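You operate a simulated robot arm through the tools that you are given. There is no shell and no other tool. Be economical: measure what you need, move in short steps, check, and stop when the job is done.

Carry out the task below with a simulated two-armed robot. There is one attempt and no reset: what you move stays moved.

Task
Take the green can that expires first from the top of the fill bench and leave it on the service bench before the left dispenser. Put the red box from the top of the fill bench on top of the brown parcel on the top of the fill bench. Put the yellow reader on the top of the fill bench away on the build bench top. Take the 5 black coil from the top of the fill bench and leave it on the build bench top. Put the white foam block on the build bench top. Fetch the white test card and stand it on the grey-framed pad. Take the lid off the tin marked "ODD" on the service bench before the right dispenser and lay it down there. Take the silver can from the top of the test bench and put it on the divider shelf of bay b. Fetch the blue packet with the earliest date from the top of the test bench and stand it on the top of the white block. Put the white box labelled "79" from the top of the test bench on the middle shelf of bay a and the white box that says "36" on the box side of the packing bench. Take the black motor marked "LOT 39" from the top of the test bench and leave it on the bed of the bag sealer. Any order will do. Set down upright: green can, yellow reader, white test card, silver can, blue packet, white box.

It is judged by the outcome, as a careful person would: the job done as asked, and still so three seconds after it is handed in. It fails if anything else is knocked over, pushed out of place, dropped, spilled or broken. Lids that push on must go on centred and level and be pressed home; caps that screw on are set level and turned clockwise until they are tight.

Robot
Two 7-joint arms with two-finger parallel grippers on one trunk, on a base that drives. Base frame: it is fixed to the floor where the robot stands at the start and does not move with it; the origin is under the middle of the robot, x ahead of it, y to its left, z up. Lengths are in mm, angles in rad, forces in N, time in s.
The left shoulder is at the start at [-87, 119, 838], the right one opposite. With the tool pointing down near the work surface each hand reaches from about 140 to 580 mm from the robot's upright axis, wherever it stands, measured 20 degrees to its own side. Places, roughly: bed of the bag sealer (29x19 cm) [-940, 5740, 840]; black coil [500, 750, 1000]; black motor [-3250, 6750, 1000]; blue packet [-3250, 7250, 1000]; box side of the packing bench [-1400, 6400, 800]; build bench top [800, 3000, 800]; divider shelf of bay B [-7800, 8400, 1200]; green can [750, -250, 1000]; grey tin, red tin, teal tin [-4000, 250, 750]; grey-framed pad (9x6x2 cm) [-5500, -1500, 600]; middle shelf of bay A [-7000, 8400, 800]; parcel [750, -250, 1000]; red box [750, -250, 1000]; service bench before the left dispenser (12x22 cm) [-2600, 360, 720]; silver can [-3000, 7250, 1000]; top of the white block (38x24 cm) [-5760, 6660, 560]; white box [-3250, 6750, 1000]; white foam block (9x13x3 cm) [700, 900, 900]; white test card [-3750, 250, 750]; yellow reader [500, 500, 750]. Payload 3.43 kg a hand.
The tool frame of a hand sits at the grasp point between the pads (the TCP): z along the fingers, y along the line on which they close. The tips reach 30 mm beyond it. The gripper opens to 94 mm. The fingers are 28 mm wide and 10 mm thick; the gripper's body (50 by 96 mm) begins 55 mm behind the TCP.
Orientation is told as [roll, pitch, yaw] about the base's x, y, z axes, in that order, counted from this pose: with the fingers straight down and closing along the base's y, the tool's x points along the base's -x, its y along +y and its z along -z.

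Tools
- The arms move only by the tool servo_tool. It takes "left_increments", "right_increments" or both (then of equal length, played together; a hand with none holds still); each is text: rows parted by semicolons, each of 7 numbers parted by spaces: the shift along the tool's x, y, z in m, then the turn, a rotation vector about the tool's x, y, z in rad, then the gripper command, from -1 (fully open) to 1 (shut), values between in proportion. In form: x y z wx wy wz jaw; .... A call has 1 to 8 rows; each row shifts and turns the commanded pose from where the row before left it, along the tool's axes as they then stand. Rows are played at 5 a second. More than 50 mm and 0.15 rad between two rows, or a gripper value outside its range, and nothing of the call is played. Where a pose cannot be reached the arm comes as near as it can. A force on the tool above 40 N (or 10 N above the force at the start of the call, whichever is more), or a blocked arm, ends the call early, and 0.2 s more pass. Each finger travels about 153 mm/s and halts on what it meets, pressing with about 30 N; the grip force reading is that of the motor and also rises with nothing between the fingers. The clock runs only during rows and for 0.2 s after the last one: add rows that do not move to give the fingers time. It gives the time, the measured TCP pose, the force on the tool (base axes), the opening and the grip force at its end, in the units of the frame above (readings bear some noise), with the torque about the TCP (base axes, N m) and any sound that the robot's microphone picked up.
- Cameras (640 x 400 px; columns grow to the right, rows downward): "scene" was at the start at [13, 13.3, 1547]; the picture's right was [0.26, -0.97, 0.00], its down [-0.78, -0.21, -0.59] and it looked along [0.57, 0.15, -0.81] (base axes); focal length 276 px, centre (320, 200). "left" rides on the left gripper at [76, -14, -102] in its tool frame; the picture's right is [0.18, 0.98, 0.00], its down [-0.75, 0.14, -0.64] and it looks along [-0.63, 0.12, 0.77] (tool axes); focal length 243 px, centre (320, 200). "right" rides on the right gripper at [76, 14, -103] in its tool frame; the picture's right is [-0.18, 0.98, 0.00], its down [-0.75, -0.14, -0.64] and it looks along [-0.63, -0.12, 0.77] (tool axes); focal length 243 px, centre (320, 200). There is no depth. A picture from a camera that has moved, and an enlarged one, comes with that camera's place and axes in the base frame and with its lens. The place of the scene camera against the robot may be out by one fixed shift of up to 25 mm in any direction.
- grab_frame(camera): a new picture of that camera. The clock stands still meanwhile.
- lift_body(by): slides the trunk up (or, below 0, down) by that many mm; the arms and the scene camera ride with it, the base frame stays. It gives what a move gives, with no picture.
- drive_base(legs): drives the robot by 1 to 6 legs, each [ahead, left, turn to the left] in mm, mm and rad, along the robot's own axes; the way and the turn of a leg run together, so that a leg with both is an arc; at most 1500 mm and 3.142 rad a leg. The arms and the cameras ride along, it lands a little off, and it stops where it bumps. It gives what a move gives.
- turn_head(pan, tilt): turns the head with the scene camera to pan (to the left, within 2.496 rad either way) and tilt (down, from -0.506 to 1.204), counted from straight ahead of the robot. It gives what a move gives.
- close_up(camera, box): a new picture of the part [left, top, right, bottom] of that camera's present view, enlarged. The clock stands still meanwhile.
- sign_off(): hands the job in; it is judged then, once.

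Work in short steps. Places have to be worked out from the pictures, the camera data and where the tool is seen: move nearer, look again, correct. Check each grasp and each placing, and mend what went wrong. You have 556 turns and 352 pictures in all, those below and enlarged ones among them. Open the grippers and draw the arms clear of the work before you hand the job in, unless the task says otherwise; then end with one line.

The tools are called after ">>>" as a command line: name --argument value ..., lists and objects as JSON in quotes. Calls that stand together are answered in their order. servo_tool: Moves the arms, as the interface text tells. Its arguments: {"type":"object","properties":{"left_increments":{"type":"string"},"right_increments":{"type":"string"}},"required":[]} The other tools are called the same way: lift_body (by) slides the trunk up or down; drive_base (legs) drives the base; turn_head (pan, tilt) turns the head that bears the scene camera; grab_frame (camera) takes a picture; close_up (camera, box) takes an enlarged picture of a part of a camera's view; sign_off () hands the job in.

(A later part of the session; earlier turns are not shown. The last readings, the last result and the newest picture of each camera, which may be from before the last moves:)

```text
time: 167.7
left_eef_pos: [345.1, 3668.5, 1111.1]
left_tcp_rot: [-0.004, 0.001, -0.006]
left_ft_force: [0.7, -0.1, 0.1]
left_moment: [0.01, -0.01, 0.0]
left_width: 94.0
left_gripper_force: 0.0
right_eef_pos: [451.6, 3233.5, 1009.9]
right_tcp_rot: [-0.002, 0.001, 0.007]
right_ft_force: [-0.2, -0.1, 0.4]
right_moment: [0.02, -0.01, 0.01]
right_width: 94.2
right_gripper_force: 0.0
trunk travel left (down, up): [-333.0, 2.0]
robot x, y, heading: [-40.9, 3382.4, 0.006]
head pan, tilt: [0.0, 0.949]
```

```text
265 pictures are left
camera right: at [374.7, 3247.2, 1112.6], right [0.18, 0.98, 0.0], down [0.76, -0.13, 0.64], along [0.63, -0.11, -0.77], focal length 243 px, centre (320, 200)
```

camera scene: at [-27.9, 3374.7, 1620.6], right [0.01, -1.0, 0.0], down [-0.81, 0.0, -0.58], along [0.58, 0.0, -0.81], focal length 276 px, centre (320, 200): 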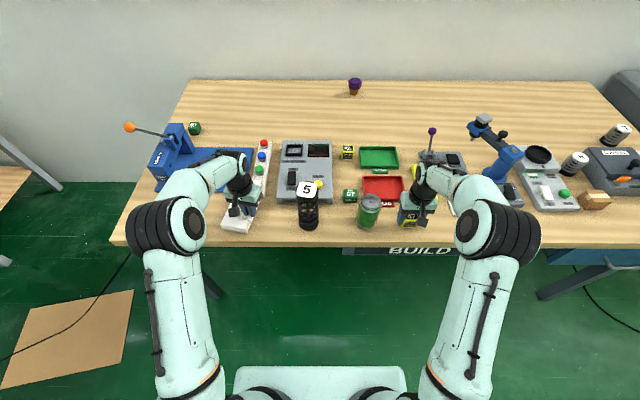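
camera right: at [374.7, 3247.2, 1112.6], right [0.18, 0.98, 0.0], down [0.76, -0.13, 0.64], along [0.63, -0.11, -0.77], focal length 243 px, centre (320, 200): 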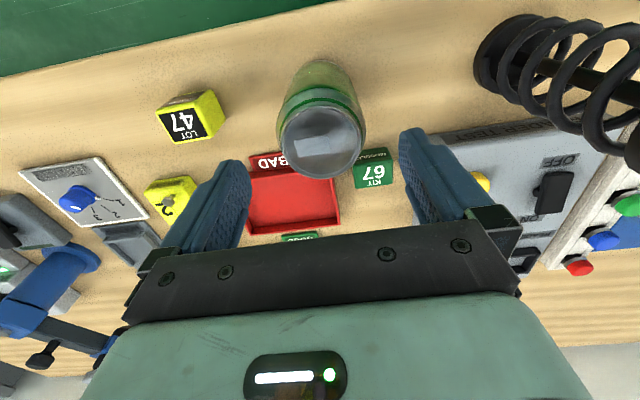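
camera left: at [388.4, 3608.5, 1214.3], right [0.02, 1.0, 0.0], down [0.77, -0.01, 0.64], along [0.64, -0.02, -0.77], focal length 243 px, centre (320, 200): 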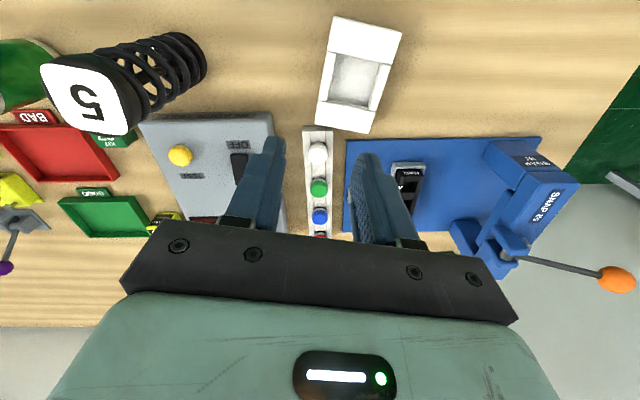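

Centred. Descend, close, lift.

>>> servo_tool --right_increments "0 0.001 0.046 0 0 0 -1;0 0 0.046 0 0 0 -1;0 0 0 0 0 0 -1;0 0 0 0 0 0 -0.3;0 0 0 0 0 0 1;0 0 0 0 0 0 1;0 0 0 0 0 0 1"

>>> servo_tool --right_increments "0 0 -0.03 0 0 0 1;0 0 -0.05 0 0 0 1;0.01 0 -0.045 0 0 0 1;0.03 -0.02 -0.03 0 0 0 1;0.04 -0.02 0 0 0 0 1;0.04 -0.02 0 0 0 0 1;0 0 0 0 0 0 1"

>>> turn_head --pan 2.4 --tilt 0.3

>>> grab_frame --camera "scene"

>>> grab_frame --camera "right"

```text
time: 169.3
left_eef_pos: [345.6, 3666.0, 1110.7]
left_tcp_rot: [-0.003, 0.003, -0.004]
left_ft_force: [0.2, 0.5, 0.0]
left_moment: [-0.03, 0.0, 0.01]
left_width: 93.9
left_gripper_force: 0.0
right_eef_pos: [452.3, 3235.3, 915.5]
right_tcp_rot: [-0.002, 0.001, 0.01]
right_ft_force: [-0.8, -0.2, 0.5]
right_moment: [-0.03, 0.0, -0.02]
right_width: 66.9
right_gripper_force: 30.0
trunk travel left (down, up): [-333.0, 2.0]
robot x, y, heading: [-46.4, 3381.4, 0.006]
head pan, tilt: [0.0, 0.949]
```

```text
time: 170.9
left_eef_pos: [347.5, 3666.9, 1111.0]
left_tcp_rot: [-0.005, 0.004, -0.002]
left_ft_force: [-0.9, 0.7, -0.7]
left_moment: [0.03, 0.0, 0.01]
left_width: 94.1
left_gripper_force: 0.0
right_eef_pos: [334.9, 3174.1, 1071.9]
right_tcp_rot: [-0.001, 0.004, 0.009]
right_ft_force: [-0.1, 0.4, -3.6]
right_moment: [-0.01, 0.0, 0.01]
right_width: 66.7
right_gripper_force: 30.2
trunk travel left (down, up): [-333.0, 2.0]
robot x, y, heading: [-42.1, 3378.0, 0.009]
head pan, tilt: [0.0, 0.949]
```

```text
time: 173.1
left_eef_pos: [345.6, 3667.8, 1109.7]
left_tcp_rot: [-0.004, 0.003, -0.004]
left_ft_force: [-0.3, 0.2, 1.1]
left_moment: [0.0, -0.02, 0.0]
left_width: 93.8
left_gripper_force: 0.0
right_eef_pos: [335.2, 3173.3, 1073.3]
right_tcp_rot: [-0.003, 0.004, 0.008]
right_ft_force: [0.4, -0.8, -4.2]
right_moment: [0.01, 0.04, -0.02]
right_width: 66.7
right_gripper_force: 30.0
trunk travel left (down, up): [-333.0, 2.0]
robot x, y, heading: [-43.2, 3380.3, 0.008]
head pan, tilt: [2.4, 0.3]
```

```text
264 pictures are left
camera scene: at [-169.6, 3437.0, 1676.5], right [0.67, 0.74, 0.0], down [0.22, -0.2, -0.96], along [-0.71, 0.64, -0.3], focal length 276 px, centre (320, 200)
```

scene: 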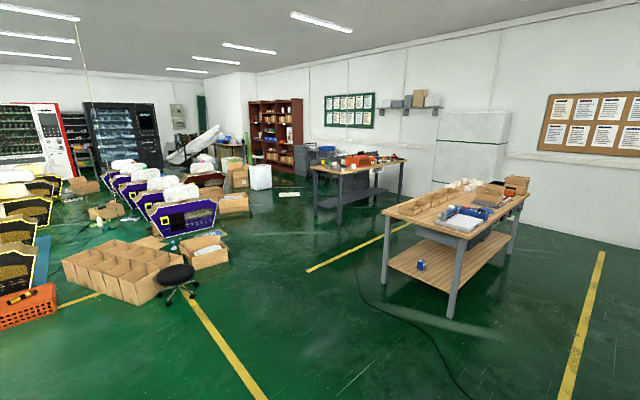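

```text
263 pictures are left
camera right: at [258.6, 3187.4, 1176.7], right [0.18, 0.98, 0.0], down [0.76, -0.13, 0.64], along [0.63, -0.11, -0.77], focal length 243 px, centre (320, 200)
```

right: 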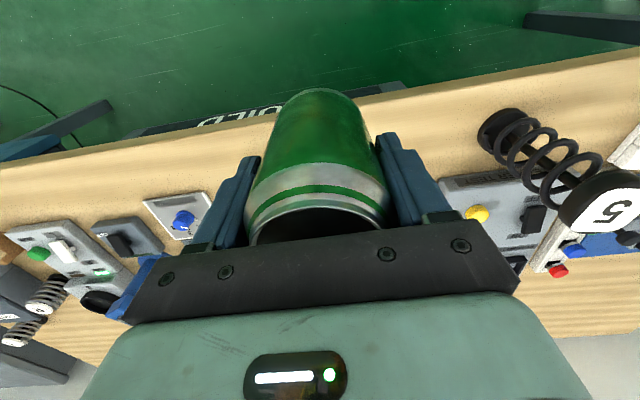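

Can held. I back off, turn towards the service bench and look.

>>> drive_base --legs '[[-600, 0, 0], [0, 0, -2.1]]'

>>> turn_head --pan 0.0 --tilt 0.3

>>> grab_frame --camera "scene"

```text
time: 181.5
left_eef_pos: [-584.4, 2897.7, 1112.3]
left_tcp_rot: [-0.003, 0.004, -2.098]
left_ft_force: [-0.1, 0.4, 1.3]
left_moment: [-0.02, -0.01, 0.0]
left_width: 94.3
left_gripper_force: 0.1
right_eef_pos: [-1005.3, 3155.2, 1074.6]
right_tcp_rot: [-0.003, 0.004, -2.089]
right_ft_force: [0.2, 0.0, -4.3]
right_moment: [-0.02, 0.02, 0.0]
right_width: 67.2
right_gripper_force: 30.1
trunk travel left (down, up): [-333.0, 2.0]
robot x, y, heading: [-641.3, 3377.4, -2.092]
head pan, tilt: [2.4, 0.3]
```

```text
time: 183.7
left_eef_pos: [-584.7, 2897.9, 1111.0]
left_tcp_rot: [-0.001, 0.004, -2.103]
left_ft_force: [0.3, 0.3, -0.4]
left_moment: [-0.02, 0.0, 0.01]
left_width: 93.9
left_gripper_force: 0.1
right_eef_pos: [-1006.6, 3155.4, 1074.1]
right_tcp_rot: [-0.002, 0.004, -2.088]
right_ft_force: [-1.2, 0.8, -4.0]
right_moment: [0.0, 0.02, -0.02]
right_width: 66.7
right_gripper_force: 30.6
trunk travel left (down, up): [-333.0, 2.0]
robot x, y, heading: [-639.9, 3375.8, -2.093]
head pan, tilt: [0.0, 0.3]
```

```text
262 pictures are left
camera scene: at [-676.3, 3329.2, 1676.5], right [-0.87, 0.5, 0.0], down [0.15, 0.26, -0.96], along [-0.47, -0.83, -0.3], focal length 276 px, centre (320, 200)
```

scene: 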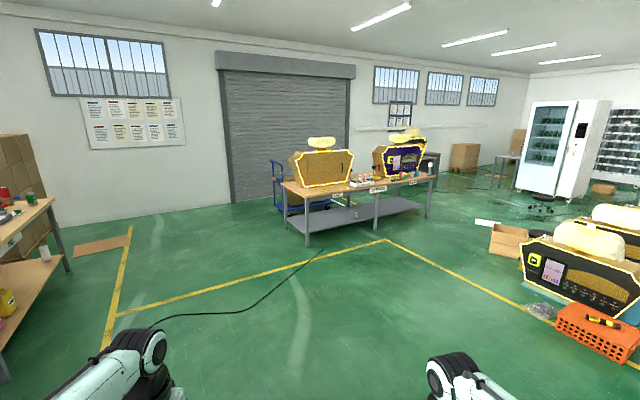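

The service bench with two dispensers is ahead, front facing +y. I turn to face −y and drive diagonally to about (−2600,1150).

>>> drive_base --legs '[[0, 0, 0.521], [1100, -980, 0], [1100, -980, 0]]'

>>> turn_head --pan 0.0 --tilt 0.6

>>> grab_frame --camera "scene"

```text
time: 202.6
left_eef_pos: [-2299.8, 792.5, 1110.9]
left_tcp_rot: [-0.003, 0.003, -1.569]
left_ft_force: [-0.5, -0.3, 0.1]
left_moment: [0.01, 0.01, 0.02]
left_width: 94.3
left_gripper_force: 0.0
right_eef_pos: [-2793.2, 800.1, 1073.0]
right_tcp_rot: [-0.003, 0.002, -1.557]
right_ft_force: [0.1, 0.4, -3.7]
right_moment: [0.02, 0.0, -0.03]
right_width: 66.8
right_gripper_force: 30.1
trunk travel left (down, up): [-333.0, 2.0]
robot x, y, heading: [-2591.6, 1182.4, -1.558]
head pan, tilt: [0.0, 0.3]
```

```text
time: 203.4
left_eef_pos: [-2299.7, 791.9, 1110.4]
left_tcp_rot: [-0.004, 0.001, -1.569]
left_ft_force: [-0.7, 0.4, -0.2]
left_moment: [0.04, 0.0, 0.02]
left_width: 94.1
left_gripper_force: 0.1
right_eef_pos: [-2793.1, 799.2, 1072.4]
right_tcp_rot: [-0.002, 0.004, -1.557]
right_ft_force: [-0.9, 0.1, -4.0]
right_moment: [0.02, 0.01, 0.01]
right_width: 66.7
right_gripper_force: 30.2
trunk travel left (down, up): [-333.0, 2.0]
robot x, y, heading: [-2587.1, 1177.0, -1.56]
head pan, tilt: [0.0, 0.6]
```

```text
261 pictures are left
camera scene: at [-2602.1, 1129.1, 1649.1], right [-1.0, -0.01, 0.0], down [-0.01, 0.56, -0.83], along [0.01, -0.83, -0.56], focal length 276 px, centre (320, 200)
```

scene: 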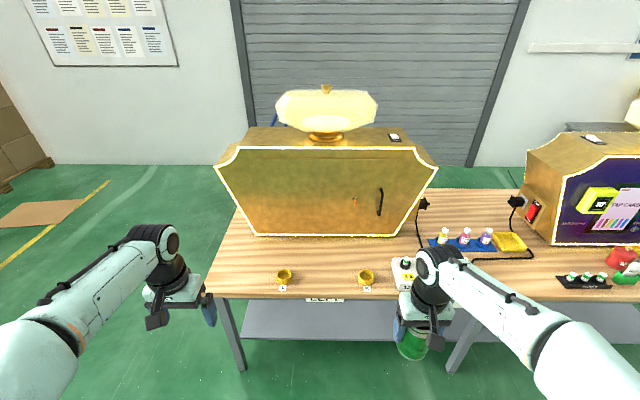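

Target spot (−2600,365) lies between two small pots before the left dispenser. I drive closer and bring the can over it.

>>> drive_base --legs '[[340, 0, -0.011]]'

>>> servo_tool --right_increments "0 0.048 0 0 0 0 1;0 0.048 0 0 0 0 1;0 0.048 0 0 0 0 1;0 0.048 0 0 0 0 1;0 0 0 0 0 0 1"

>>> turn_head --pan 0.0 --tilt 0.9

>>> grab_frame --camera "scene"

>>> grab_frame --camera "right"

```text
time: 205.6
left_eef_pos: [-2300.4, 449.7, 1109.9]
left_tcp_rot: [-0.003, 0.002, -1.578]
left_ft_force: [-0.5, 0.3, 0.0]
left_moment: [0.0, 0.04, 0.01]
left_width: 93.9
left_gripper_force: 0.0
right_eef_pos: [-2794.6, 463.6, 1072.4]
right_tcp_rot: [-0.002, 0.004, -1.565]
right_ft_force: [-0.4, 0.0, -3.7]
right_moment: [0.01, 0.0, -0.02]
right_width: 66.8
right_gripper_force: 29.7
trunk travel left (down, up): [-333.0, 2.0]
robot x, y, heading: [-2586.4, 840.3, -1.561]
head pan, tilt: [0.0, 0.6]
```

```text
time: 206.8
left_eef_pos: [-2301.4, 450.5, 1111.5]
left_tcp_rot: [-0.004, 0.004, -1.578]
left_ft_force: [-0.3, 0.3, 0.5]
left_moment: [0.01, -0.01, -0.03]
left_width: 94.0
left_gripper_force: 0.1
right_eef_pos: [-2603.6, 465.4, 1074.7]
right_tcp_rot: [-0.002, 0.004, -1.565]
right_ft_force: [0.0, 0.2, -3.8]
right_moment: [-0.04, -0.02, 0.0]
right_width: 67.0
right_gripper_force: 30.0
trunk travel left (down, up): [-333.0, 2.0]
robot x, y, heading: [-2586.2, 834.6, -1.57]
head pan, tilt: [0.0, 0.6]
```

```text
time: 207.6
left_eef_pos: [-2300.4, 450.0, 1110.6]
left_tcp_rot: [-0.004, 0.005, -1.577]
left_ft_force: [-0.2, -0.5, -0.1]
left_moment: [-0.03, 0.0, 0.01]
left_width: 93.9
left_gripper_force: 0.0
right_eef_pos: [-2602.7, 464.9, 1073.3]
right_tcp_rot: [0.0, 0.003, -1.565]
right_ft_force: [-0.4, 0.3, -3.6]
right_moment: [-0.01, -0.01, 0.01]
right_width: 66.6
right_gripper_force: 29.7
trunk travel left (down, up): [-333.0, 2.0]
robot x, y, heading: [-2584.3, 837.5, -1.565]
head pan, tilt: [0.0, 0.901]
```

```text
260 pictures are left
camera scene: at [-2599.8, 802.3, 1624.3], right [-1.0, 0.0, 0.0], down [0.0, 0.78, -0.62], along [0.0, -0.62, -0.78], focal length 276 px, centre (320, 200)
```

scene: 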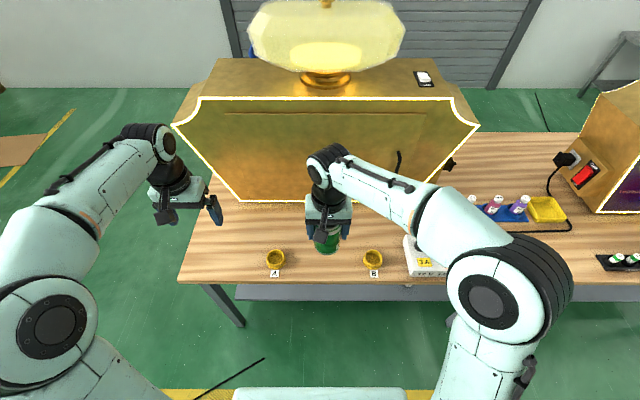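

```text
259 pictures are left
camera right: at [-2589.0, 540.1, 1177.2], right [0.98, -0.18, 0.0], down [-0.14, -0.76, 0.64], along [-0.12, -0.63, -0.77], focal length 243 px, centre (320, 200)
```

right: 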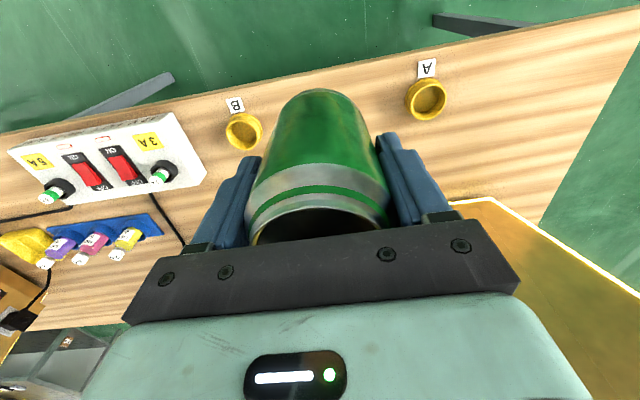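

I move the can forward over (−2604,362) and lower the trunk 150 mm.

>>> servo_tool --right_increments "-0.0343 0 0 0 0 0 1;-0.0343 0 0 0 0 0 1;-0.0343 0 0 0 0 0 1;0 0 0 0 0 0 1"

>>> lift_body --by -150

>>> servo_tool --right_increments "0 0 0.045 0 0 0 1;0 0 0.045 0 0 0 1;0 0 0 0 0 0 1"

>>> grab_frame --camera "right"

>>> grab_frame --camera "scene"

```text
time: 208.6
left_eef_pos: [-2300.7, 450.2, 1111.4]
left_tcp_rot: [-0.003, 0.001, -1.579]
left_ft_force: [0.2, 0.4, -1.0]
left_moment: [-0.02, 0.02, 0.02]
left_width: 94.2
left_gripper_force: 0.1
right_eef_pos: [-2601.6, 360.4, 1072.4]
right_tcp_rot: [-0.003, 0.004, -1.568]
right_ft_force: [-0.1, -1.2, -3.9]
right_moment: [0.0, 0.02, 0.02]
right_width: 66.7
right_gripper_force: 30.1
trunk travel left (down, up): [-333.0, 2.0]
robot x, y, heading: [-2584.5, 839.3, -1.569]
head pan, tilt: [0.0, 0.901]
```

```text
time: 210.4
left_eef_pos: [-2301.3, 450.4, 959.9]
left_tcp_rot: [-0.003, 0.001, -1.578]
left_ft_force: [-0.3, -0.2, -0.4]
left_moment: [-0.01, -0.01, 0.01]
left_width: 94.0
left_gripper_force: 0.0
right_eef_pos: [-2600.8, 360.7, 922.2]
right_tcp_rot: [0.001, 0.004, -1.566]
right_ft_force: [0.3, -0.2, -3.3]
right_moment: [0.02, -0.03, -0.03]
right_width: 66.5
right_gripper_force: 30.4
trunk travel left (down, up): [-183.0, 152.0]
robot x, y, heading: [-2586.2, 838.2, -1.573]
head pan, tilt: [0.0, 0.901]
```

```text
time: 211.2
left_eef_pos: [-2300.2, 449.6, 960.4]
left_tcp_rot: [-0.004, 0.003, -1.576]
left_ft_force: [-0.2, -0.5, 0.5]
left_moment: [0.0, 0.04, 0.0]
left_width: 93.9
left_gripper_force: 0.1
right_eef_pos: [-2601.4, 360.3, 833.6]
right_tcp_rot: [-0.001, 0.002, -1.566]
right_ft_force: [0.1, -0.5, -3.6]
right_moment: [0.01, -0.01, -0.01]
right_width: 67.0
right_gripper_force: 29.7
trunk travel left (down, up): [-183.0, 152.0]
robot x, y, heading: [-2586.8, 837.0, -1.57]
head pan, tilt: [0.0, 0.901]
```

```text
258 pictures are left
camera right: at [-2588.0, 436.4, 936.2], right [0.98, -0.18, 0.0], down [-0.14, -0.76, 0.64], along [-0.12, -0.63, -0.77], focal length 243 px, centre (320, 200)
```

right: 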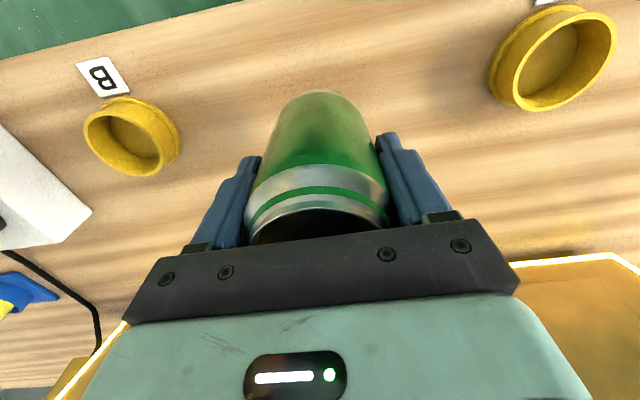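

```text
257 pictures are left
camera scene: at [-2599.9, 798.6, 1470.8], right [-1.0, 0.0, 0.0], down [0.0, 0.78, -0.62], along [0.0, -0.62, -0.78], focal length 276 px, centre (320, 200)
```

scene: 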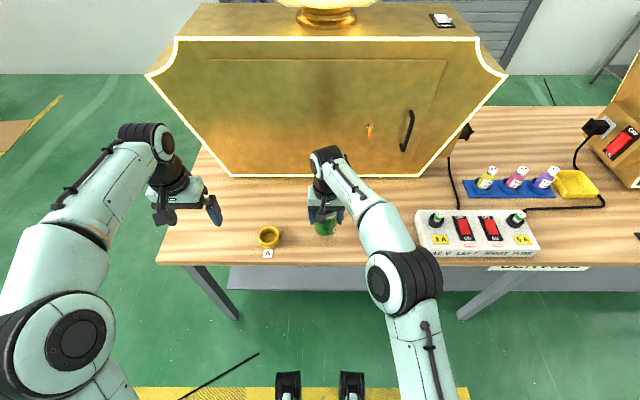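

Between pots A and B. I lower to just above the bench and creep.

>>> servo_tool --right_increments "0 0 0.014 0 0 0 1;0 0 0.012 0 0 0 1;0 0 0 0 0 0 1"

>>> servo_tool --right_increments "0 0 0.004 0 0 0 1;0 0 0.003 0 0 0 1;0 0 0 0 0 0 1"

>>> servo_tool --right_increments "0 0 0.003 0 0 0 1;0 0 0 0 0 0 1"

```text
time: 212.0
left_eef_pos: [-2301.0, 451.2, 960.8]
left_tcp_rot: [-0.002, 0.004, -1.579]
left_ft_force: [0.9, 0.4, 0.1]
left_moment: [0.01, 0.01, -0.02]
left_width: 93.5
left_gripper_force: 0.0
right_eef_pos: [-2601.5, 361.3, 806.1]
right_tcp_rot: [-0.002, 0.004, -1.566]
right_ft_force: [1.1, 0.6, -3.6]
right_moment: [0.0, 0.01, 0.02]
right_width: 66.9
right_gripper_force: 30.1
trunk travel left (down, up): [-183.0, 152.0]
robot x, y, heading: [-2589.1, 838.5, -1.566]
head pan, tilt: [0.0, 0.901]
```

```text
time: 212.8
left_eef_pos: [-2301.0, 450.9, 959.7]
left_tcp_rot: [-0.002, 0.003, -1.577]
left_ft_force: [0.1, 0.1, 0.0]
left_moment: [0.01, 0.0, 0.01]
left_width: 94.0
left_gripper_force: 0.0
right_eef_pos: [-2601.9, 360.3, 799.6]
right_tcp_rot: [-0.002, 0.003, -1.566]
right_ft_force: [0.2, -0.4, -3.2]
right_moment: [0.02, -0.01, -0.01]
right_width: 66.7
right_gripper_force: 30.1
trunk travel left (down, up): [-183.0, 152.0]
robot x, y, heading: [-2585.3, 838.0, -1.567]
head pan, tilt: [0.0, 0.901]
```

```text
time: 213.4
left_eef_pos: [-2300.6, 450.0, 959.6]
left_tcp_rot: [-0.004, 0.004, -1.575]
left_ft_force: [-0.4, 0.1, 0.6]
left_moment: [-0.01, -0.02, 0.01]
left_width: 94.2
left_gripper_force: 0.1
right_eef_pos: [-2601.6, 361.5, 795.9]
right_tcp_rot: [-0.001, 0.003, -1.566]
right_ft_force: [0.1, 0.1, -3.3]
right_moment: [0.01, 0.0, 0.02]
right_width: 66.5
right_gripper_force: 30.3
trunk travel left (down, up): [-183.0, 152.0]
robot x, y, heading: [-2587.8, 837.0, -1.569]
head pan, tilt: [0.0, 0.901]
```

Still not touching; I continue in small steps.

>>> servo_tool --right_increments "0 0 0.003 0 0 0 1;0 0 0 0 0 0 1"

>>> servo_tool --right_increments "0 0 0.002 0 0 0 1;0 0 0 0 0 0 1"

>>> servo_tool --right_increments "0 0 0.002 0 0 0 1;0 0 0 0 0 0 1"

```text
time: 214.0
left_eef_pos: [-2299.6, 451.7, 960.7]
left_tcp_rot: [-0.004, 0.002, -1.578]
left_ft_force: [-0.2, 0.3, 0.6]
left_moment: [0.03, -0.01, -0.01]
left_width: 94.2
left_gripper_force: 0.1
right_eef_pos: [-2601.2, 360.9, 795.7]
right_tcp_rot: [0.001, -0.002, -1.565]
right_ft_force: [-1.9, 2.3, 16.6]
right_moment: [0.4, 0.14, 0.05]
right_width: 66.7
right_gripper_force: 30.3
trunk travel left (down, up): [-183.0, 152.0]
robot x, y, heading: [-2582.9, 838.9, -1.566]
head pan, tilt: [0.0, 0.901]
```

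```text
time: 214.6
left_eef_pos: [-2300.8, 451.5, 960.0]
left_tcp_rot: [-0.003, 0.001, -1.578]
left_ft_force: [-0.4, -0.7, -0.6]
left_moment: [0.0, -0.02, 0.01]
left_width: 94.1
left_gripper_force: 0.0
right_eef_pos: [-2600.4, 361.0, 794.6]
right_tcp_rot: [-0.001, -0.003, -1.564]
right_ft_force: [-2.9, -3.4, 27.9]
right_moment: [-0.12, 0.1, 0.29]
right_width: 66.6
right_gripper_force: 30.5
trunk travel left (down, up): [-183.0, 152.0]
robot x, y, heading: [-2583.8, 837.8, -1.568]
head pan, tilt: [0.0, 0.901]
```

```text
time: 215.2
left_eef_pos: [-2300.1, 451.5, 961.7]
left_tcp_rot: [-0.003, 0.002, -1.577]
left_ft_force: [-0.6, -0.8, 0.7]
left_moment: [0.0, 0.02, -0.03]
left_width: 94.1
left_gripper_force: 0.0
right_eef_pos: [-2601.9, 360.4, 793.2]
right_tcp_rot: [0.001, -0.004, -1.567]
right_ft_force: [-0.8, -4.1, 28.6]
right_moment: [-0.08, 0.13, 0.21]
right_width: 66.8
right_gripper_force: 30.0
trunk travel left (down, up): [-183.0, 152.0]
robot x, y, heading: [-2586.9, 841.3, -1.571]
head pan, tilt: [0.0, 0.901]
```

Contact. Relieve 4 mm, release, and withdraw upwards.

>>> servo_tool --right_increments "0 0 -0.004 0 0 0 1;0 0 0 0 0 0 -0.46;0 0 0 0 0 0 -0.6;0 0 0 0 0 0 -1;0 0 0 0 0 0 -1"

>>> servo_tool --right_increments "0 0 -0.03 0 0 0 -1;0 0 -0.05 0 0 0 -1;0 0 -0.05 0 0 0 -1;0 0 -0.05 0 0 0 -1;0.045 -0.02 0 0 0 0 -1;0.045 -0.02 0 0 0 0 -1"

>>> grab_frame --camera "right"

```text
time: 216.4
left_eef_pos: [-2299.8, 450.2, 960.5]
left_tcp_rot: [-0.005, 0.001, -1.576]
left_ft_force: [-0.3, 0.6, -0.7]
left_moment: [0.01, -0.03, -0.01]
left_width: 94.1
left_gripper_force: 0.1
right_eef_pos: [-2601.4, 361.1, 793.6]
right_tcp_rot: [-0.001, 0.003, -1.565]
right_ft_force: [-0.4, -0.3, -0.7]
right_moment: [-0.01, 0.0, -0.03]
right_width: 94.2
right_gripper_force: 0.0
trunk travel left (down, up): [-183.0, 152.0]
robot x, y, heading: [-2585.6, 841.3, -1.569]
head pan, tilt: [0.0, 0.901]
```

```text
time: 217.8
left_eef_pos: [-2301.5, 450.6, 961.0]
left_tcp_rot: [-0.004, 0.002, -1.578]
left_ft_force: [-0.5, -0.7, -0.4]
left_moment: [-0.05, 0.02, 0.03]
left_width: 94.0
left_gripper_force: 0.2
right_eef_pos: [-2644.3, 464.4, 961.2]
right_tcp_rot: [-0.001, 0.0, -1.565]
right_ft_force: [-0.3, -0.1, -0.1]
right_moment: [-0.05, 0.03, -0.02]
right_width: 94.1
right_gripper_force: 0.0
right hand out of reach, approached as far as the arm can: row 4
trunk travel left (down, up): [-183.0, 152.0]
robot x, y, heading: [-2589.7, 837.2, -1.568]
head pan, tilt: [0.0, 0.901]
```

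```text
256 pictures are left
camera right: at [-2630.9, 538.6, 1065.5], right [0.98, -0.18, 0.0], down [-0.14, -0.75, 0.64], along [-0.11, -0.63, -0.77], focal length 243 px, centre (320, 200)
```

right: 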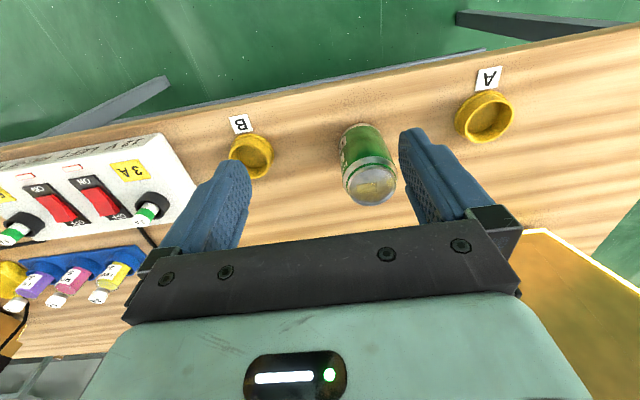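

The can stands before the left dispenser. Next I move along to the right dispenser's area (x≈−3850).

>>> drive_base --legs '[[-200, 0, 0], [0, -1250, 0]]'

>>> turn_head --pan 0.0 --tilt 0.75

>>> grab_frame --camera "scene"

```text
time: 230.1
left_eef_pos: [-3545.2, 645.0, 960.7]
left_tcp_rot: [-0.004, 0.001, -1.575]
left_ft_force: [-0.3, -0.2, 0.2]
left_moment: [-0.01, 0.0, 0.01]
left_width: 93.8
left_gripper_force: 0.0
right_eef_pos: [-3889.4, 656.6, 961.9]
right_tcp_rot: [-0.003, 0.003, -1.564]
right_ft_force: [0.0, 0.1, 0.7]
right_moment: [0.0, -0.01, 0.02]
right_width: 94.0
right_gripper_force: 0.0
trunk travel left (down, up): [-183.0, 152.0]
robot x, y, heading: [-3830.7, 1033.3, -1.563]
head pan, tilt: [0.0, 0.901]
```

```text
time: 230.8
left_eef_pos: [-3544.2, 646.3, 962.0]
left_tcp_rot: [-0.005, 0.003, -1.576]
left_ft_force: [0.0, -0.4, 0.6]
left_moment: [-0.01, -0.05, -0.02]
left_width: 93.7
left_gripper_force: 0.1
right_eef_pos: [-3887.6, 655.9, 961.5]
right_tcp_rot: [-0.003, 0.004, -1.564]
right_ft_force: [0.2, 0.1, 0.8]
right_moment: [0.0, 0.0, -0.03]
right_width: 94.1
right_gripper_force: 0.0
trunk travel left (down, up): [-183.0, 152.0]
robot x, y, heading: [-3832.3, 1031.8, -1.563]
head pan, tilt: [0.0, 0.75]
```

```text
255 pictures are left
camera scene: at [-3845.0, 985.8, 1482.7], right [-1.0, -0.01, 0.0], down [0.0, 0.68, -0.73], along [0.0, -0.73, -0.68], focal length 276 px, centre (320, 200)
```

scene: 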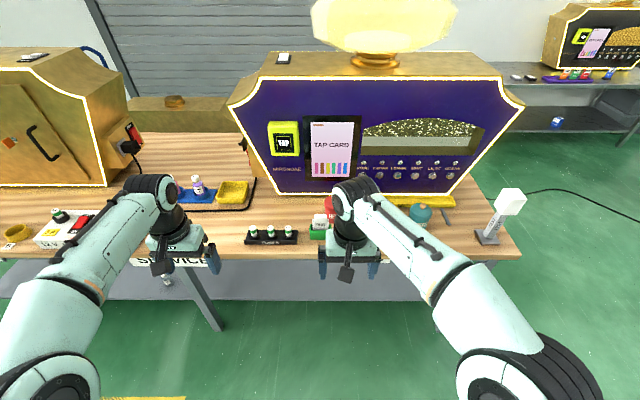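

The right arm hides the tins; I swing it to the right and take enlarged views.

>>> servo_tool --right_increments "0.015 -0.047 0 0 0 0 -1;0.015 -0.047 0 0 0 0 -1;0.015 -0.047 0 0 0 0 -1;0.015 -0.047 0 0 0 0 -1;0.015 -0.047 0 0 0 0 -1;0.015 -0.047 0 0 0 0 -1;0 -0.047 0 0 0 0 -1"

>>> close_up --camera "scene" --box '[230, 120, 550, 270]'

```text
time: 232.4
left_eef_pos: [-3545.8, 646.3, 960.9]
left_tcp_rot: [-0.004, 0.004, -1.576]
left_ft_force: [-0.8, -0.3, -0.5]
left_moment: [-0.01, 0.01, 0.0]
left_width: 94.0
left_gripper_force: 0.1
right_eef_pos: [-4219.9, 742.2, 962.3]
right_tcp_rot: [0.0, 0.004, -1.561]
right_ft_force: [-0.6, -0.1, 0.3]
right_moment: [0.04, -0.03, -0.01]
right_width: 94.1
right_gripper_force: 0.0
trunk travel left (down, up): [-183.0, 152.0]
robot x, y, heading: [-3832.6, 1037.8, -1.57]
head pan, tilt: [0.0, 0.75]
```

```text
2.00 times, centred on (390, 195) of scene
camera zoom: at [-3845.7, 985.3, 1482.7], right [-1.0, -0.01, 0.0], down [0.0, 0.68, -0.73], along [0.0, -0.73, -0.68], focal length 551 px, centre (180, 210)
```

zoom: 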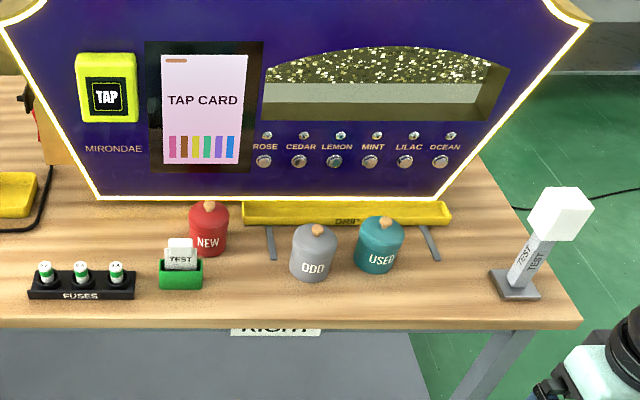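

ODD tin (grey, with a tan knob) at ≈(−4084,338); test card in the green holder at ≈(−3850,355). I bring the right hand back inward and up, then drive closer.

>>> servo_tool --right_increments "0 0.045 -0.02 0 0 0 -1;0 0.045 -0.02 0 0 0 -1;0 0.045 -0.02 0 0 0 -1;0 0.045 -0.02 0 0 0 -1;0 0.04 -0.02 0 0 0 -1" --left_increments "0 0 -0.04 0 0 0 -1;0 0 -0.04 0 0 0 -1;0 0 0 0 0 0 -1;0 0 0 0 0 0 -1;0 0 0 0 0 0 -1"

>>> drive_base --legs '[[0, -170, -0.004], [255, 0, 0]]'

>>> turn_head --pan 0.0 --tilt 0.95

>>> grab_frame --camera "scene"

>>> grab_frame --camera "right"

>>> grab_frame --camera "left"

```text
time: 233.6
left_eef_pos: [-3543.3, 643.7, 1040.5]
left_tcp_rot: [-0.005, 0.004, -1.576]
left_ft_force: [-0.7, 0.5, -0.4]
left_moment: [0.04, 0.03, -0.04]
left_width: 94.0
left_gripper_force: 0.0
right_eef_pos: [-3997.1, 744.7, 1060.9]
right_tcp_rot: [-0.002, 0.005, -1.564]
right_ft_force: [-0.2, 0.2, 0.4]
right_moment: [0.0, 0.0, -0.02]
right_width: 94.0
right_gripper_force: 0.2
trunk travel left (down, up): [-183.0, 152.0]
robot x, y, heading: [-3835.0, 1034.9, -1.568]
head pan, tilt: [0.0, 0.75]
```

```text
time: 237.2
left_eef_pos: [-3719.7, 385.5, 1040.5]
left_tcp_rot: [-0.005, 0.002, -1.583]
left_ft_force: [0.8, -0.2, 0.1]
left_moment: [0.01, 0.01, -0.02]
left_width: 94.1
left_gripper_force: 0.0
right_eef_pos: [-4171.6, 488.7, 1060.9]
right_tcp_rot: [-0.001, 0.002, -1.571]
right_ft_force: [0.2, -0.3, 0.6]
right_moment: [0.03, -0.02, 0.0]
right_width: 94.0
right_gripper_force: 0.0
trunk travel left (down, up): [-183.0, 152.0]
robot x, y, heading: [-4000.3, 778.0, -1.57]
head pan, tilt: [0.0, 0.75]
```

```text
time: 237.9
left_eef_pos: [-3718.8, 384.2, 1040.2]
left_tcp_rot: [-0.003, 0.002, -1.583]
left_ft_force: [-0.1, -0.1, 0.1]
left_moment: [-0.01, 0.02, 0.0]
left_width: 93.7
left_gripper_force: 0.0
right_eef_pos: [-4171.3, 489.5, 1060.5]
right_tcp_rot: [-0.003, 0.004, -1.569]
right_ft_force: [-0.3, -0.4, -1.2]
right_moment: [0.01, -0.01, -0.02]
right_width: 94.0
right_gripper_force: 0.1
trunk travel left (down, up): [-183.0, 152.0]
robot x, y, heading: [-4001.6, 773.3, -1.575]
head pan, tilt: [0.0, 0.949]
```

```text
253 pictures are left
camera scene: at [-4017.1, 739.0, 1467.2], right [-1.0, 0.0, 0.0], down [0.0, 0.81, -0.58], along [0.0, -0.58, -0.81], focal length 276 px, centre (320, 200)
```

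scene: 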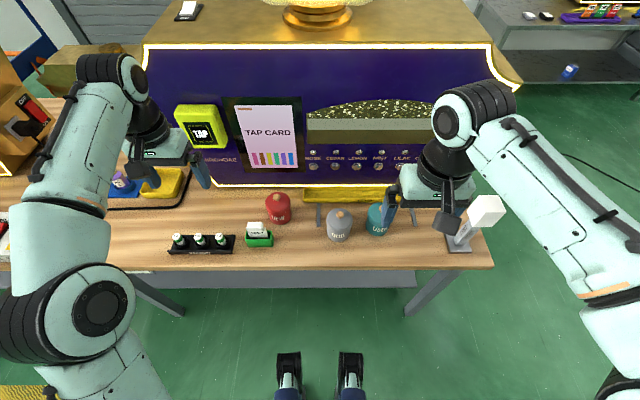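

```text
252 pictures are left
camera right: at [-4158.4, 565.3, 1164.1], right [0.98, -0.18, 0.0], down [-0.14, -0.76, 0.64], along [-0.12, -0.63, -0.77], focal length 243 px, centre (320, 200)
```

right: 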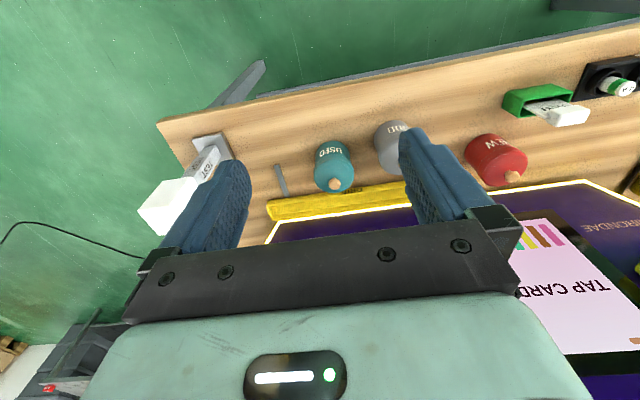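

```text
251 pictures are left
camera left: at [-3732.2, 461.1, 1142.7], right [0.99, 0.17, 0.0], down [0.13, -0.76, 0.64], along [0.11, -0.63, -0.77], focal length 243 px, centre (320, 200)
```

left: 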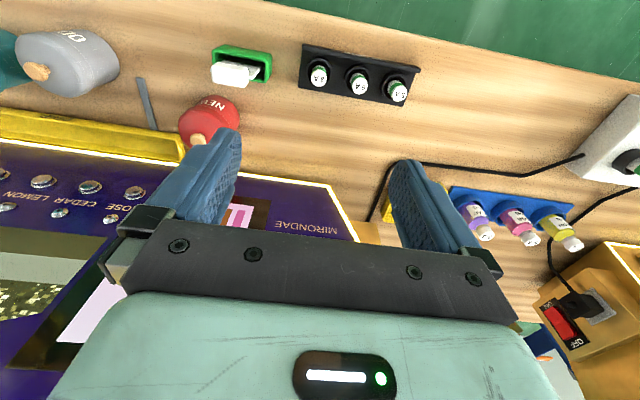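

I shift the right hand over the ODD tin for a direct view.

>>> servo_tool --right_increments "-0.03 0.035 0 0 0 0 -1;-0.03 0.035 0 0 0 0 -1;0 0.025 0 0 0 0 -1;0 0 0 0 0 0 -1"

>>> grab_frame --camera "right"

```text
time: 238.9
left_eef_pos: [-3718.8, 385.6, 1040.5]
left_tcp_rot: [-0.002, 0.004, -1.583]
left_ft_force: [-0.7, 0.6, -0.4]
left_moment: [-0.01, 0.0, -0.01]
left_width: 94.3
left_gripper_force: 0.0
right_eef_pos: [-4078.9, 428.9, 1061.0]
right_tcp_rot: [-0.002, 0.003, -1.571]
right_ft_force: [-1.0, -0.4, 0.1]
right_moment: [0.01, -0.03, 0.01]
right_width: 94.1
right_gripper_force: 0.0
trunk travel left (down, up): [-183.0, 152.0]
robot x, y, heading: [-4002.2, 776.2, -1.571]
head pan, tilt: [0.0, 0.949]
```

```text
250 pictures are left
camera right: at [-4063.4, 504.9, 1163.7], right [0.98, -0.18, 0.0], down [-0.14, -0.76, 0.64], along [-0.12, -0.63, -0.77], focal length 243 px, centre (320, 200)
```

right: 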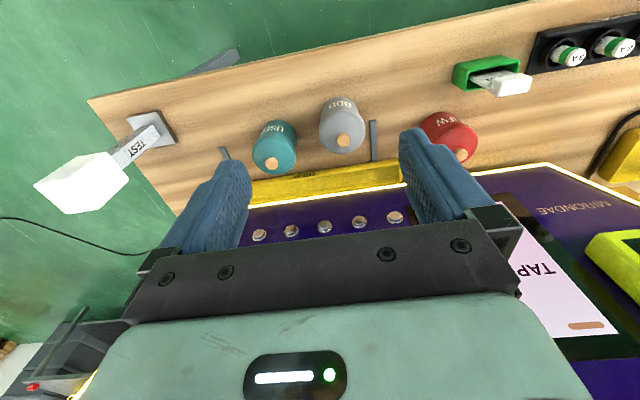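

ODD tin axis ≈(−4061,328), knob ≈ z 812. I move above it with jaws at ~44 mm.

>>> servo_tool --right_increments "-0.0337 0.006 0 0 0 0 0.06;-0.0337 0.006 0 0 0 0 0.06;-0.0337 0.006 0 0 0 0 0.06;0 0 0.045 0 0 0 0.06;0 0 0.045 0 0 0 0.06;0 0 0.045 0 0 0 0.06;0 0 0.035 0 0 0 0.06;0 0 0 0 0 0 0.06"

>>> grab_frame --camera "right"

>>> grab_frame --camera "left"

```text
time: 240.8
left_eef_pos: [-3718.6, 385.1, 1041.4]
left_tcp_rot: [-0.001, 0.003, -1.583]
left_ft_force: [-0.5, 0.4, 0.0]
left_moment: [-0.01, -0.04, -0.01]
left_width: 94.0
left_gripper_force: 0.1
right_eef_pos: [-4063.7, 362.8, 889.3]
right_tcp_rot: [0.002, 0.004, -1.572]
right_ft_force: [0.0, 1.5, 0.1]
right_moment: [0.0, -0.01, 0.01]
right_width: 44.4
right_gripper_force: 0.0
right hand out of reach, approached as far as the arm can: row 3
trunk travel left (down, up): [-183.0, 152.0]
robot x, y, heading: [-4001.9, 776.2, -1.569]
head pan, tilt: [0.0, 0.949]
```

```text
249 pictures are left
camera right: at [-4050.0, 438.1, 992.7], right [0.98, -0.18, 0.0], down [-0.14, -0.76, 0.64], along [-0.12, -0.63, -0.77], focal length 243 px, centre (320, 200)
```

right: 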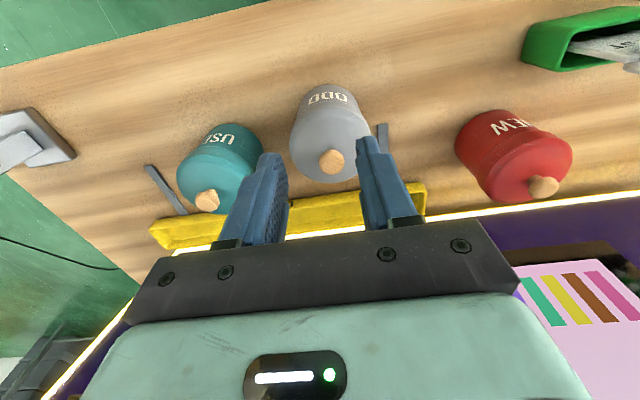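

```text
248 pictures are left
camera left: at [-3732.2, 461.1, 1142.7], right [0.99, 0.17, 0.0], down [0.13, -0.76, 0.64], along [0.11, -0.63, -0.77], focal length 243 px, centre (320, 200)
```

left: 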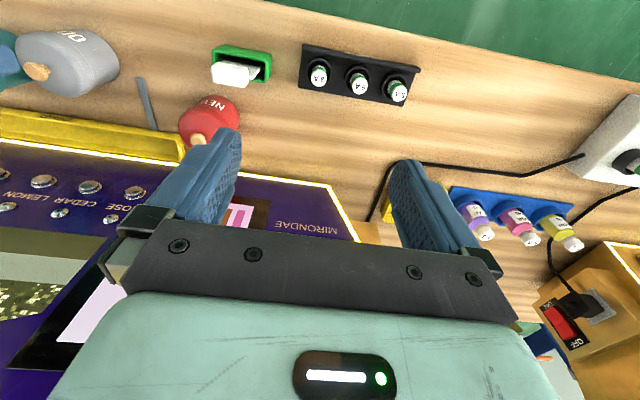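

I enlarge to see the lid seam and knob.

>>> close_up --camera "right" --box '[270, 70, 390, 200]'

>>> close_up --camera "left" --box '[0, 20, 140, 120]'

```text
3.08 times, centred on (330, 135) of right
camera zoom: at [-4050.0, 438.1, 992.7], right [0.98, -0.18, 0.0], down [-0.14, -0.76, 0.64], along [-0.12, -0.63, -0.77], focal length 746 px, centre (289, 400)
```

zoom: 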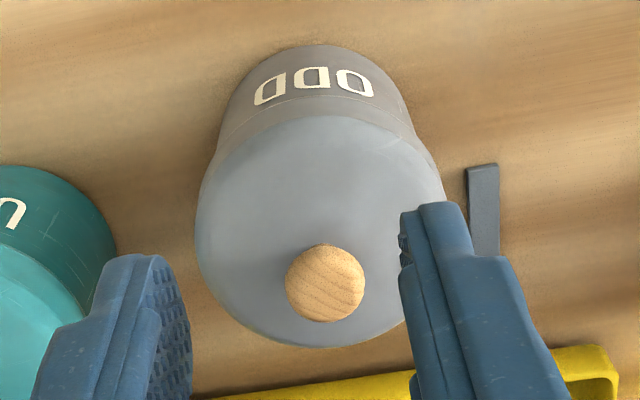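

```text
4.00 times, centred on (70, 70) of left
camera zoom: at [-3732.2, 461.1, 1142.7], right [0.99, 0.17, 0.0], down [0.13, -0.76, 0.64], along [0.11, -0.63, -0.77], focal length 970 px, centre (1320, 720)
```

zoom: 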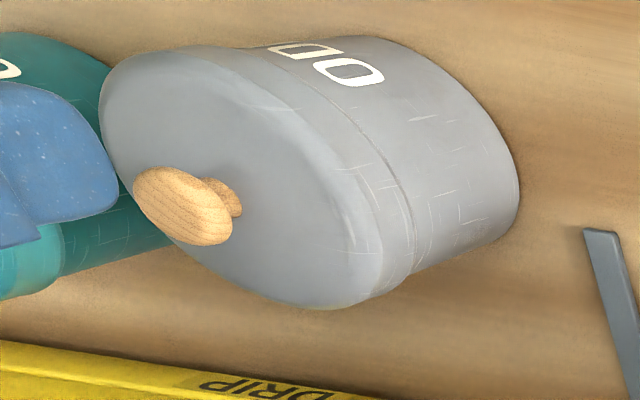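

Lid with mushroom knob. I move over the knob and descend in steps until the tips are just above the lid.

>>> servo_tool --right_increments "-0.036 0.002 0.02 0 0 0 0.06;0 0 0.015 0 0 0 0.06;0 0 0 0 0 0 0.06"

>>> grab_frame --camera "right"

```text
time: 241.6
left_eef_pos: [-3719.2, 385.6, 1041.0]
left_tcp_rot: [-0.004, 0.002, -1.584]
left_ft_force: [0.0, 0.6, -0.1]
left_moment: [0.0, 0.01, 0.01]
left_width: 93.9
left_gripper_force: 0.1
right_eef_pos: [-4062.5, 328.4, 855.3]
right_tcp_rot: [-0.002, 0.003, -1.572]
right_ft_force: [0.3, -0.7, 0.0]
right_moment: [-0.01, -0.01, -0.01]
right_width: 44.1
right_gripper_force: 0.1
trunk travel left (down, up): [-183.0, 152.0]
robot x, y, heading: [-3998.8, 778.3, -1.577]
head pan, tilt: [0.0, 0.949]
```

```text
245 pictures are left
camera right: at [-4048.0, 402.6, 958.4], right [0.98, -0.18, 0.0], down [-0.14, -0.76, 0.64], along [-0.12, -0.63, -0.77], focal length 243 px, centre (320, 200)
```

right: 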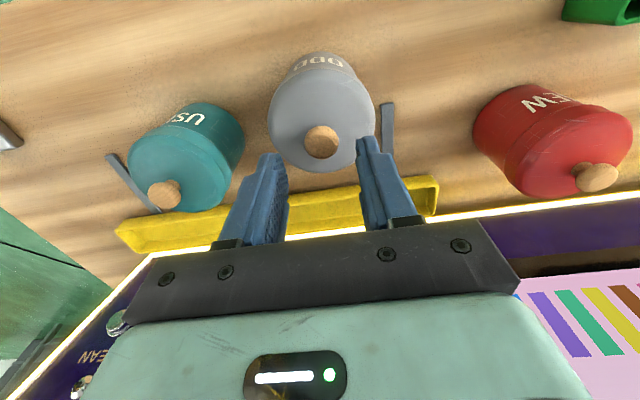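

Knob is exactly under the TCP. I descend gently to feel the lid.

>>> servo_tool --right_increments "0 0.001 0.012 0 0 0 0.06;0 0 0.008 0 0 0 0.06;0 0 0 0 0 0 0.06"

>>> servo_tool --right_increments "0 0 0.005 0 0 0 0.06;0 0 0 0 0 0 0.06"

>>> servo_tool --right_increments "0 0 0.004 0 0 0 0.06;0 0 0 0 0 0 0.06"

>>> close_up --camera "right" --box '[220, 60, 440, 250]'

```text
time: 242.3
left_eef_pos: [-3719.8, 384.8, 1039.6]
left_tcp_rot: [-0.004, 0.002, -1.583]
left_ft_force: [-0.4, -0.4, 0.3]
left_moment: [0.02, -0.04, 0.02]
left_width: 94.0
left_gripper_force: 0.1
right_eef_pos: [-4061.5, 327.8, 835.2]
right_tcp_rot: [0.001, 0.002, -1.571]
right_ft_force: [0.4, -1.3, 6.6]
right_moment: [0.06, -0.13, -0.04]
right_width: 44.5
right_gripper_force: 0.2
trunk travel left (down, up): [-183.0, 152.0]
robot x, y, heading: [-4008.9, 776.9, -1.572]
head pan, tilt: [0.0, 0.949]
```

```text
time: 242.9
left_eef_pos: [-3718.1, 386.8, 1041.6]
left_tcp_rot: [-0.002, 0.002, -1.582]
left_ft_force: [0.0, 0.0, -0.3]
left_moment: [-0.04, -0.01, 0.02]
left_width: 93.9
left_gripper_force: 0.0
right_eef_pos: [-4061.6, 327.7, 833.9]
right_tcp_rot: [0.003, -0.005, -1.57]
right_ft_force: [2.8, -1.8, 34.6]
right_moment: [0.13, -0.83, -0.05]
right_width: 45.6
right_gripper_force: 0.9
trunk travel left (down, up): [-183.0, 152.0]
robot x, y, heading: [-4002.4, 778.9, -1.568]
head pan, tilt: [0.0, 0.949]
```

```text
time: 243.3
left_eef_pos: [-3718.7, 385.9, 1040.3]
left_tcp_rot: [-0.003, 0.004, -1.582]
left_ft_force: [-0.4, 0.4, 0.4]
left_moment: [-0.02, 0.01, -0.02]
left_width: 94.1
left_gripper_force: 0.0
right_eef_pos: [-4061.1, 326.9, 834.2]
right_tcp_rot: [0.007, -0.009, -1.572]
right_ft_force: [-0.4, 5.4, 13.1]
right_moment: [0.28, -0.06, 0.05]
right_width: 46.2
right_gripper_force: 2.0
trunk travel left (down, up): [-183.0, 152.0]
robot x, y, heading: [-4006.4, 776.6, -1.575]
head pan, tilt: [0.0, 0.949]
stopped in row 1 (right hand): the force on the tool passed its limit at 48 N (the readings are from after the stop); the commanded pose is now the measured one
```

```text
2.11 times, centred on (330, 155) of right
camera zoom: at [-4047.2, 403.4, 937.1], right [0.98, -0.18, 0.01], down [-0.15, -0.75, 0.65], along [-0.11, -0.64, -0.76], focal length 511 px, centre (299, 295)
```

zoom: 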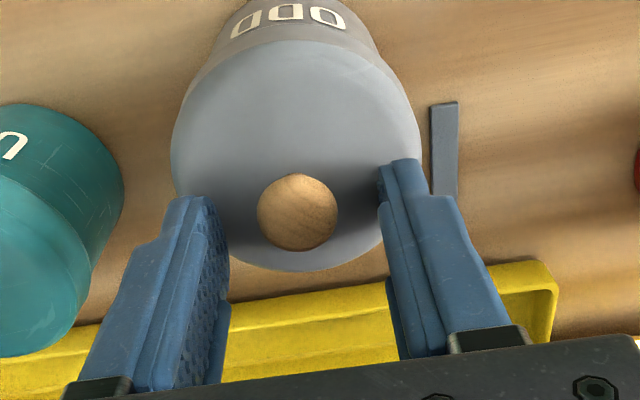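

Lid top felt at z≈805. I rise 3 mm, level, and close on the knob.

>>> servo_tool --right_increments "0 0 -0.004 0.007 0.009 0 0.06;0 0 0 0 0 0 0.3;0 0 0 0 0 0 1;0 0 0 0 0 0 1;0 0 0 0 0 0 1"

>>> servo_tool --right_increments "0 0 -0.003 0 0 0 1;0 0 -0.004 0 0 0 1;0 0 -0.006 0 0 0 1;0 0 0 0 0 0 1"

>>> close_up --camera "right" --box '[220, 60, 440, 250]'

>>> close_up --camera "left" --box '[0, 20, 140, 120]'

```text
time: 244.5
left_eef_pos: [-3719.2, 386.9, 1041.9]
left_tcp_rot: [-0.003, 0.001, -1.584]
left_ft_force: [-0.5, -1.0, -0.8]
left_moment: [0.0, -0.01, 0.02]
left_width: 94.0
left_gripper_force: 0.0
right_eef_pos: [-4061.9, 326.0, 837.1]
right_tcp_rot: [-0.004, -0.002, -1.572]
right_ft_force: [-1.2, -1.9, 12.8]
right_moment: [-0.15, 0.09, -0.01]
right_width: 19.8
right_gripper_force: 30.5
trunk travel left (down, up): [-183.0, 152.0]
robot x, y, heading: [-4000.7, 776.0, -1.576]
head pan, tilt: [0.0, 0.949]
```

```text
time: 245.5
left_eef_pos: [-3718.1, 385.6, 1040.4]
left_tcp_rot: [-0.003, 0.004, -1.583]
left_ft_force: [0.4, -0.3, -0.5]
left_moment: [-0.01, -0.02, -0.01]
left_width: 93.6
left_gripper_force: 0.0
right_eef_pos: [-4060.9, 326.8, 849.2]
right_tcp_rot: [-0.001, 0.003, -1.572]
right_ft_force: [0.0, 0.1, -1.3]
right_moment: [0.0, -0.01, -0.01]
right_width: 19.5
right_gripper_force: 30.2
trunk travel left (down, up): [-183.0, 152.0]
robot x, y, heading: [-4004.1, 777.2, -1.571]
head pan, tilt: [0.0, 0.949]
heard: snap
```

```text
2.11 times, centred on (330, 155) of right
camera zoom: at [-4046.6, 402.0, 952.6], right [0.98, -0.18, 0.0], down [-0.14, -0.76, 0.64], along [-0.12, -0.63, -0.77], focal length 511 px, centre (299, 295)
```

zoom: 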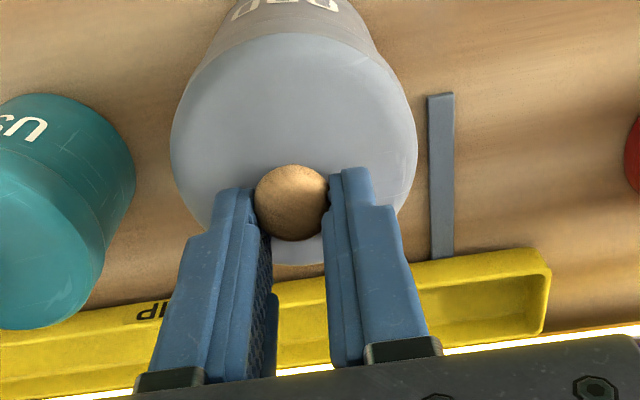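

```text
4.00 times, centred on (70, 70) of left
camera zoom: at [-3732.1, 461.0, 1142.7], right [0.99, 0.17, 0.0], down [0.13, -0.76, 0.64], along [0.11, -0.63, -0.77], focal length 970 px, centre (1320, 720)
```

zoom: 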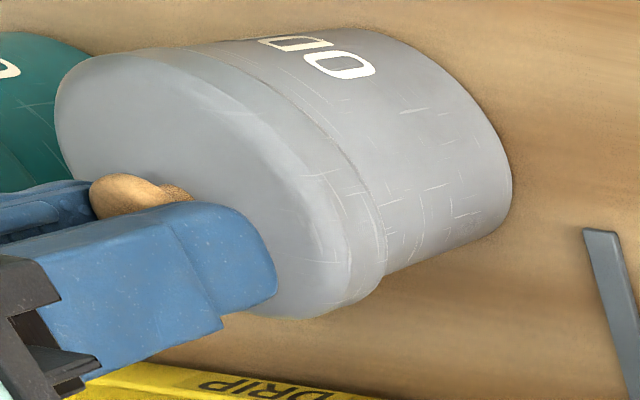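

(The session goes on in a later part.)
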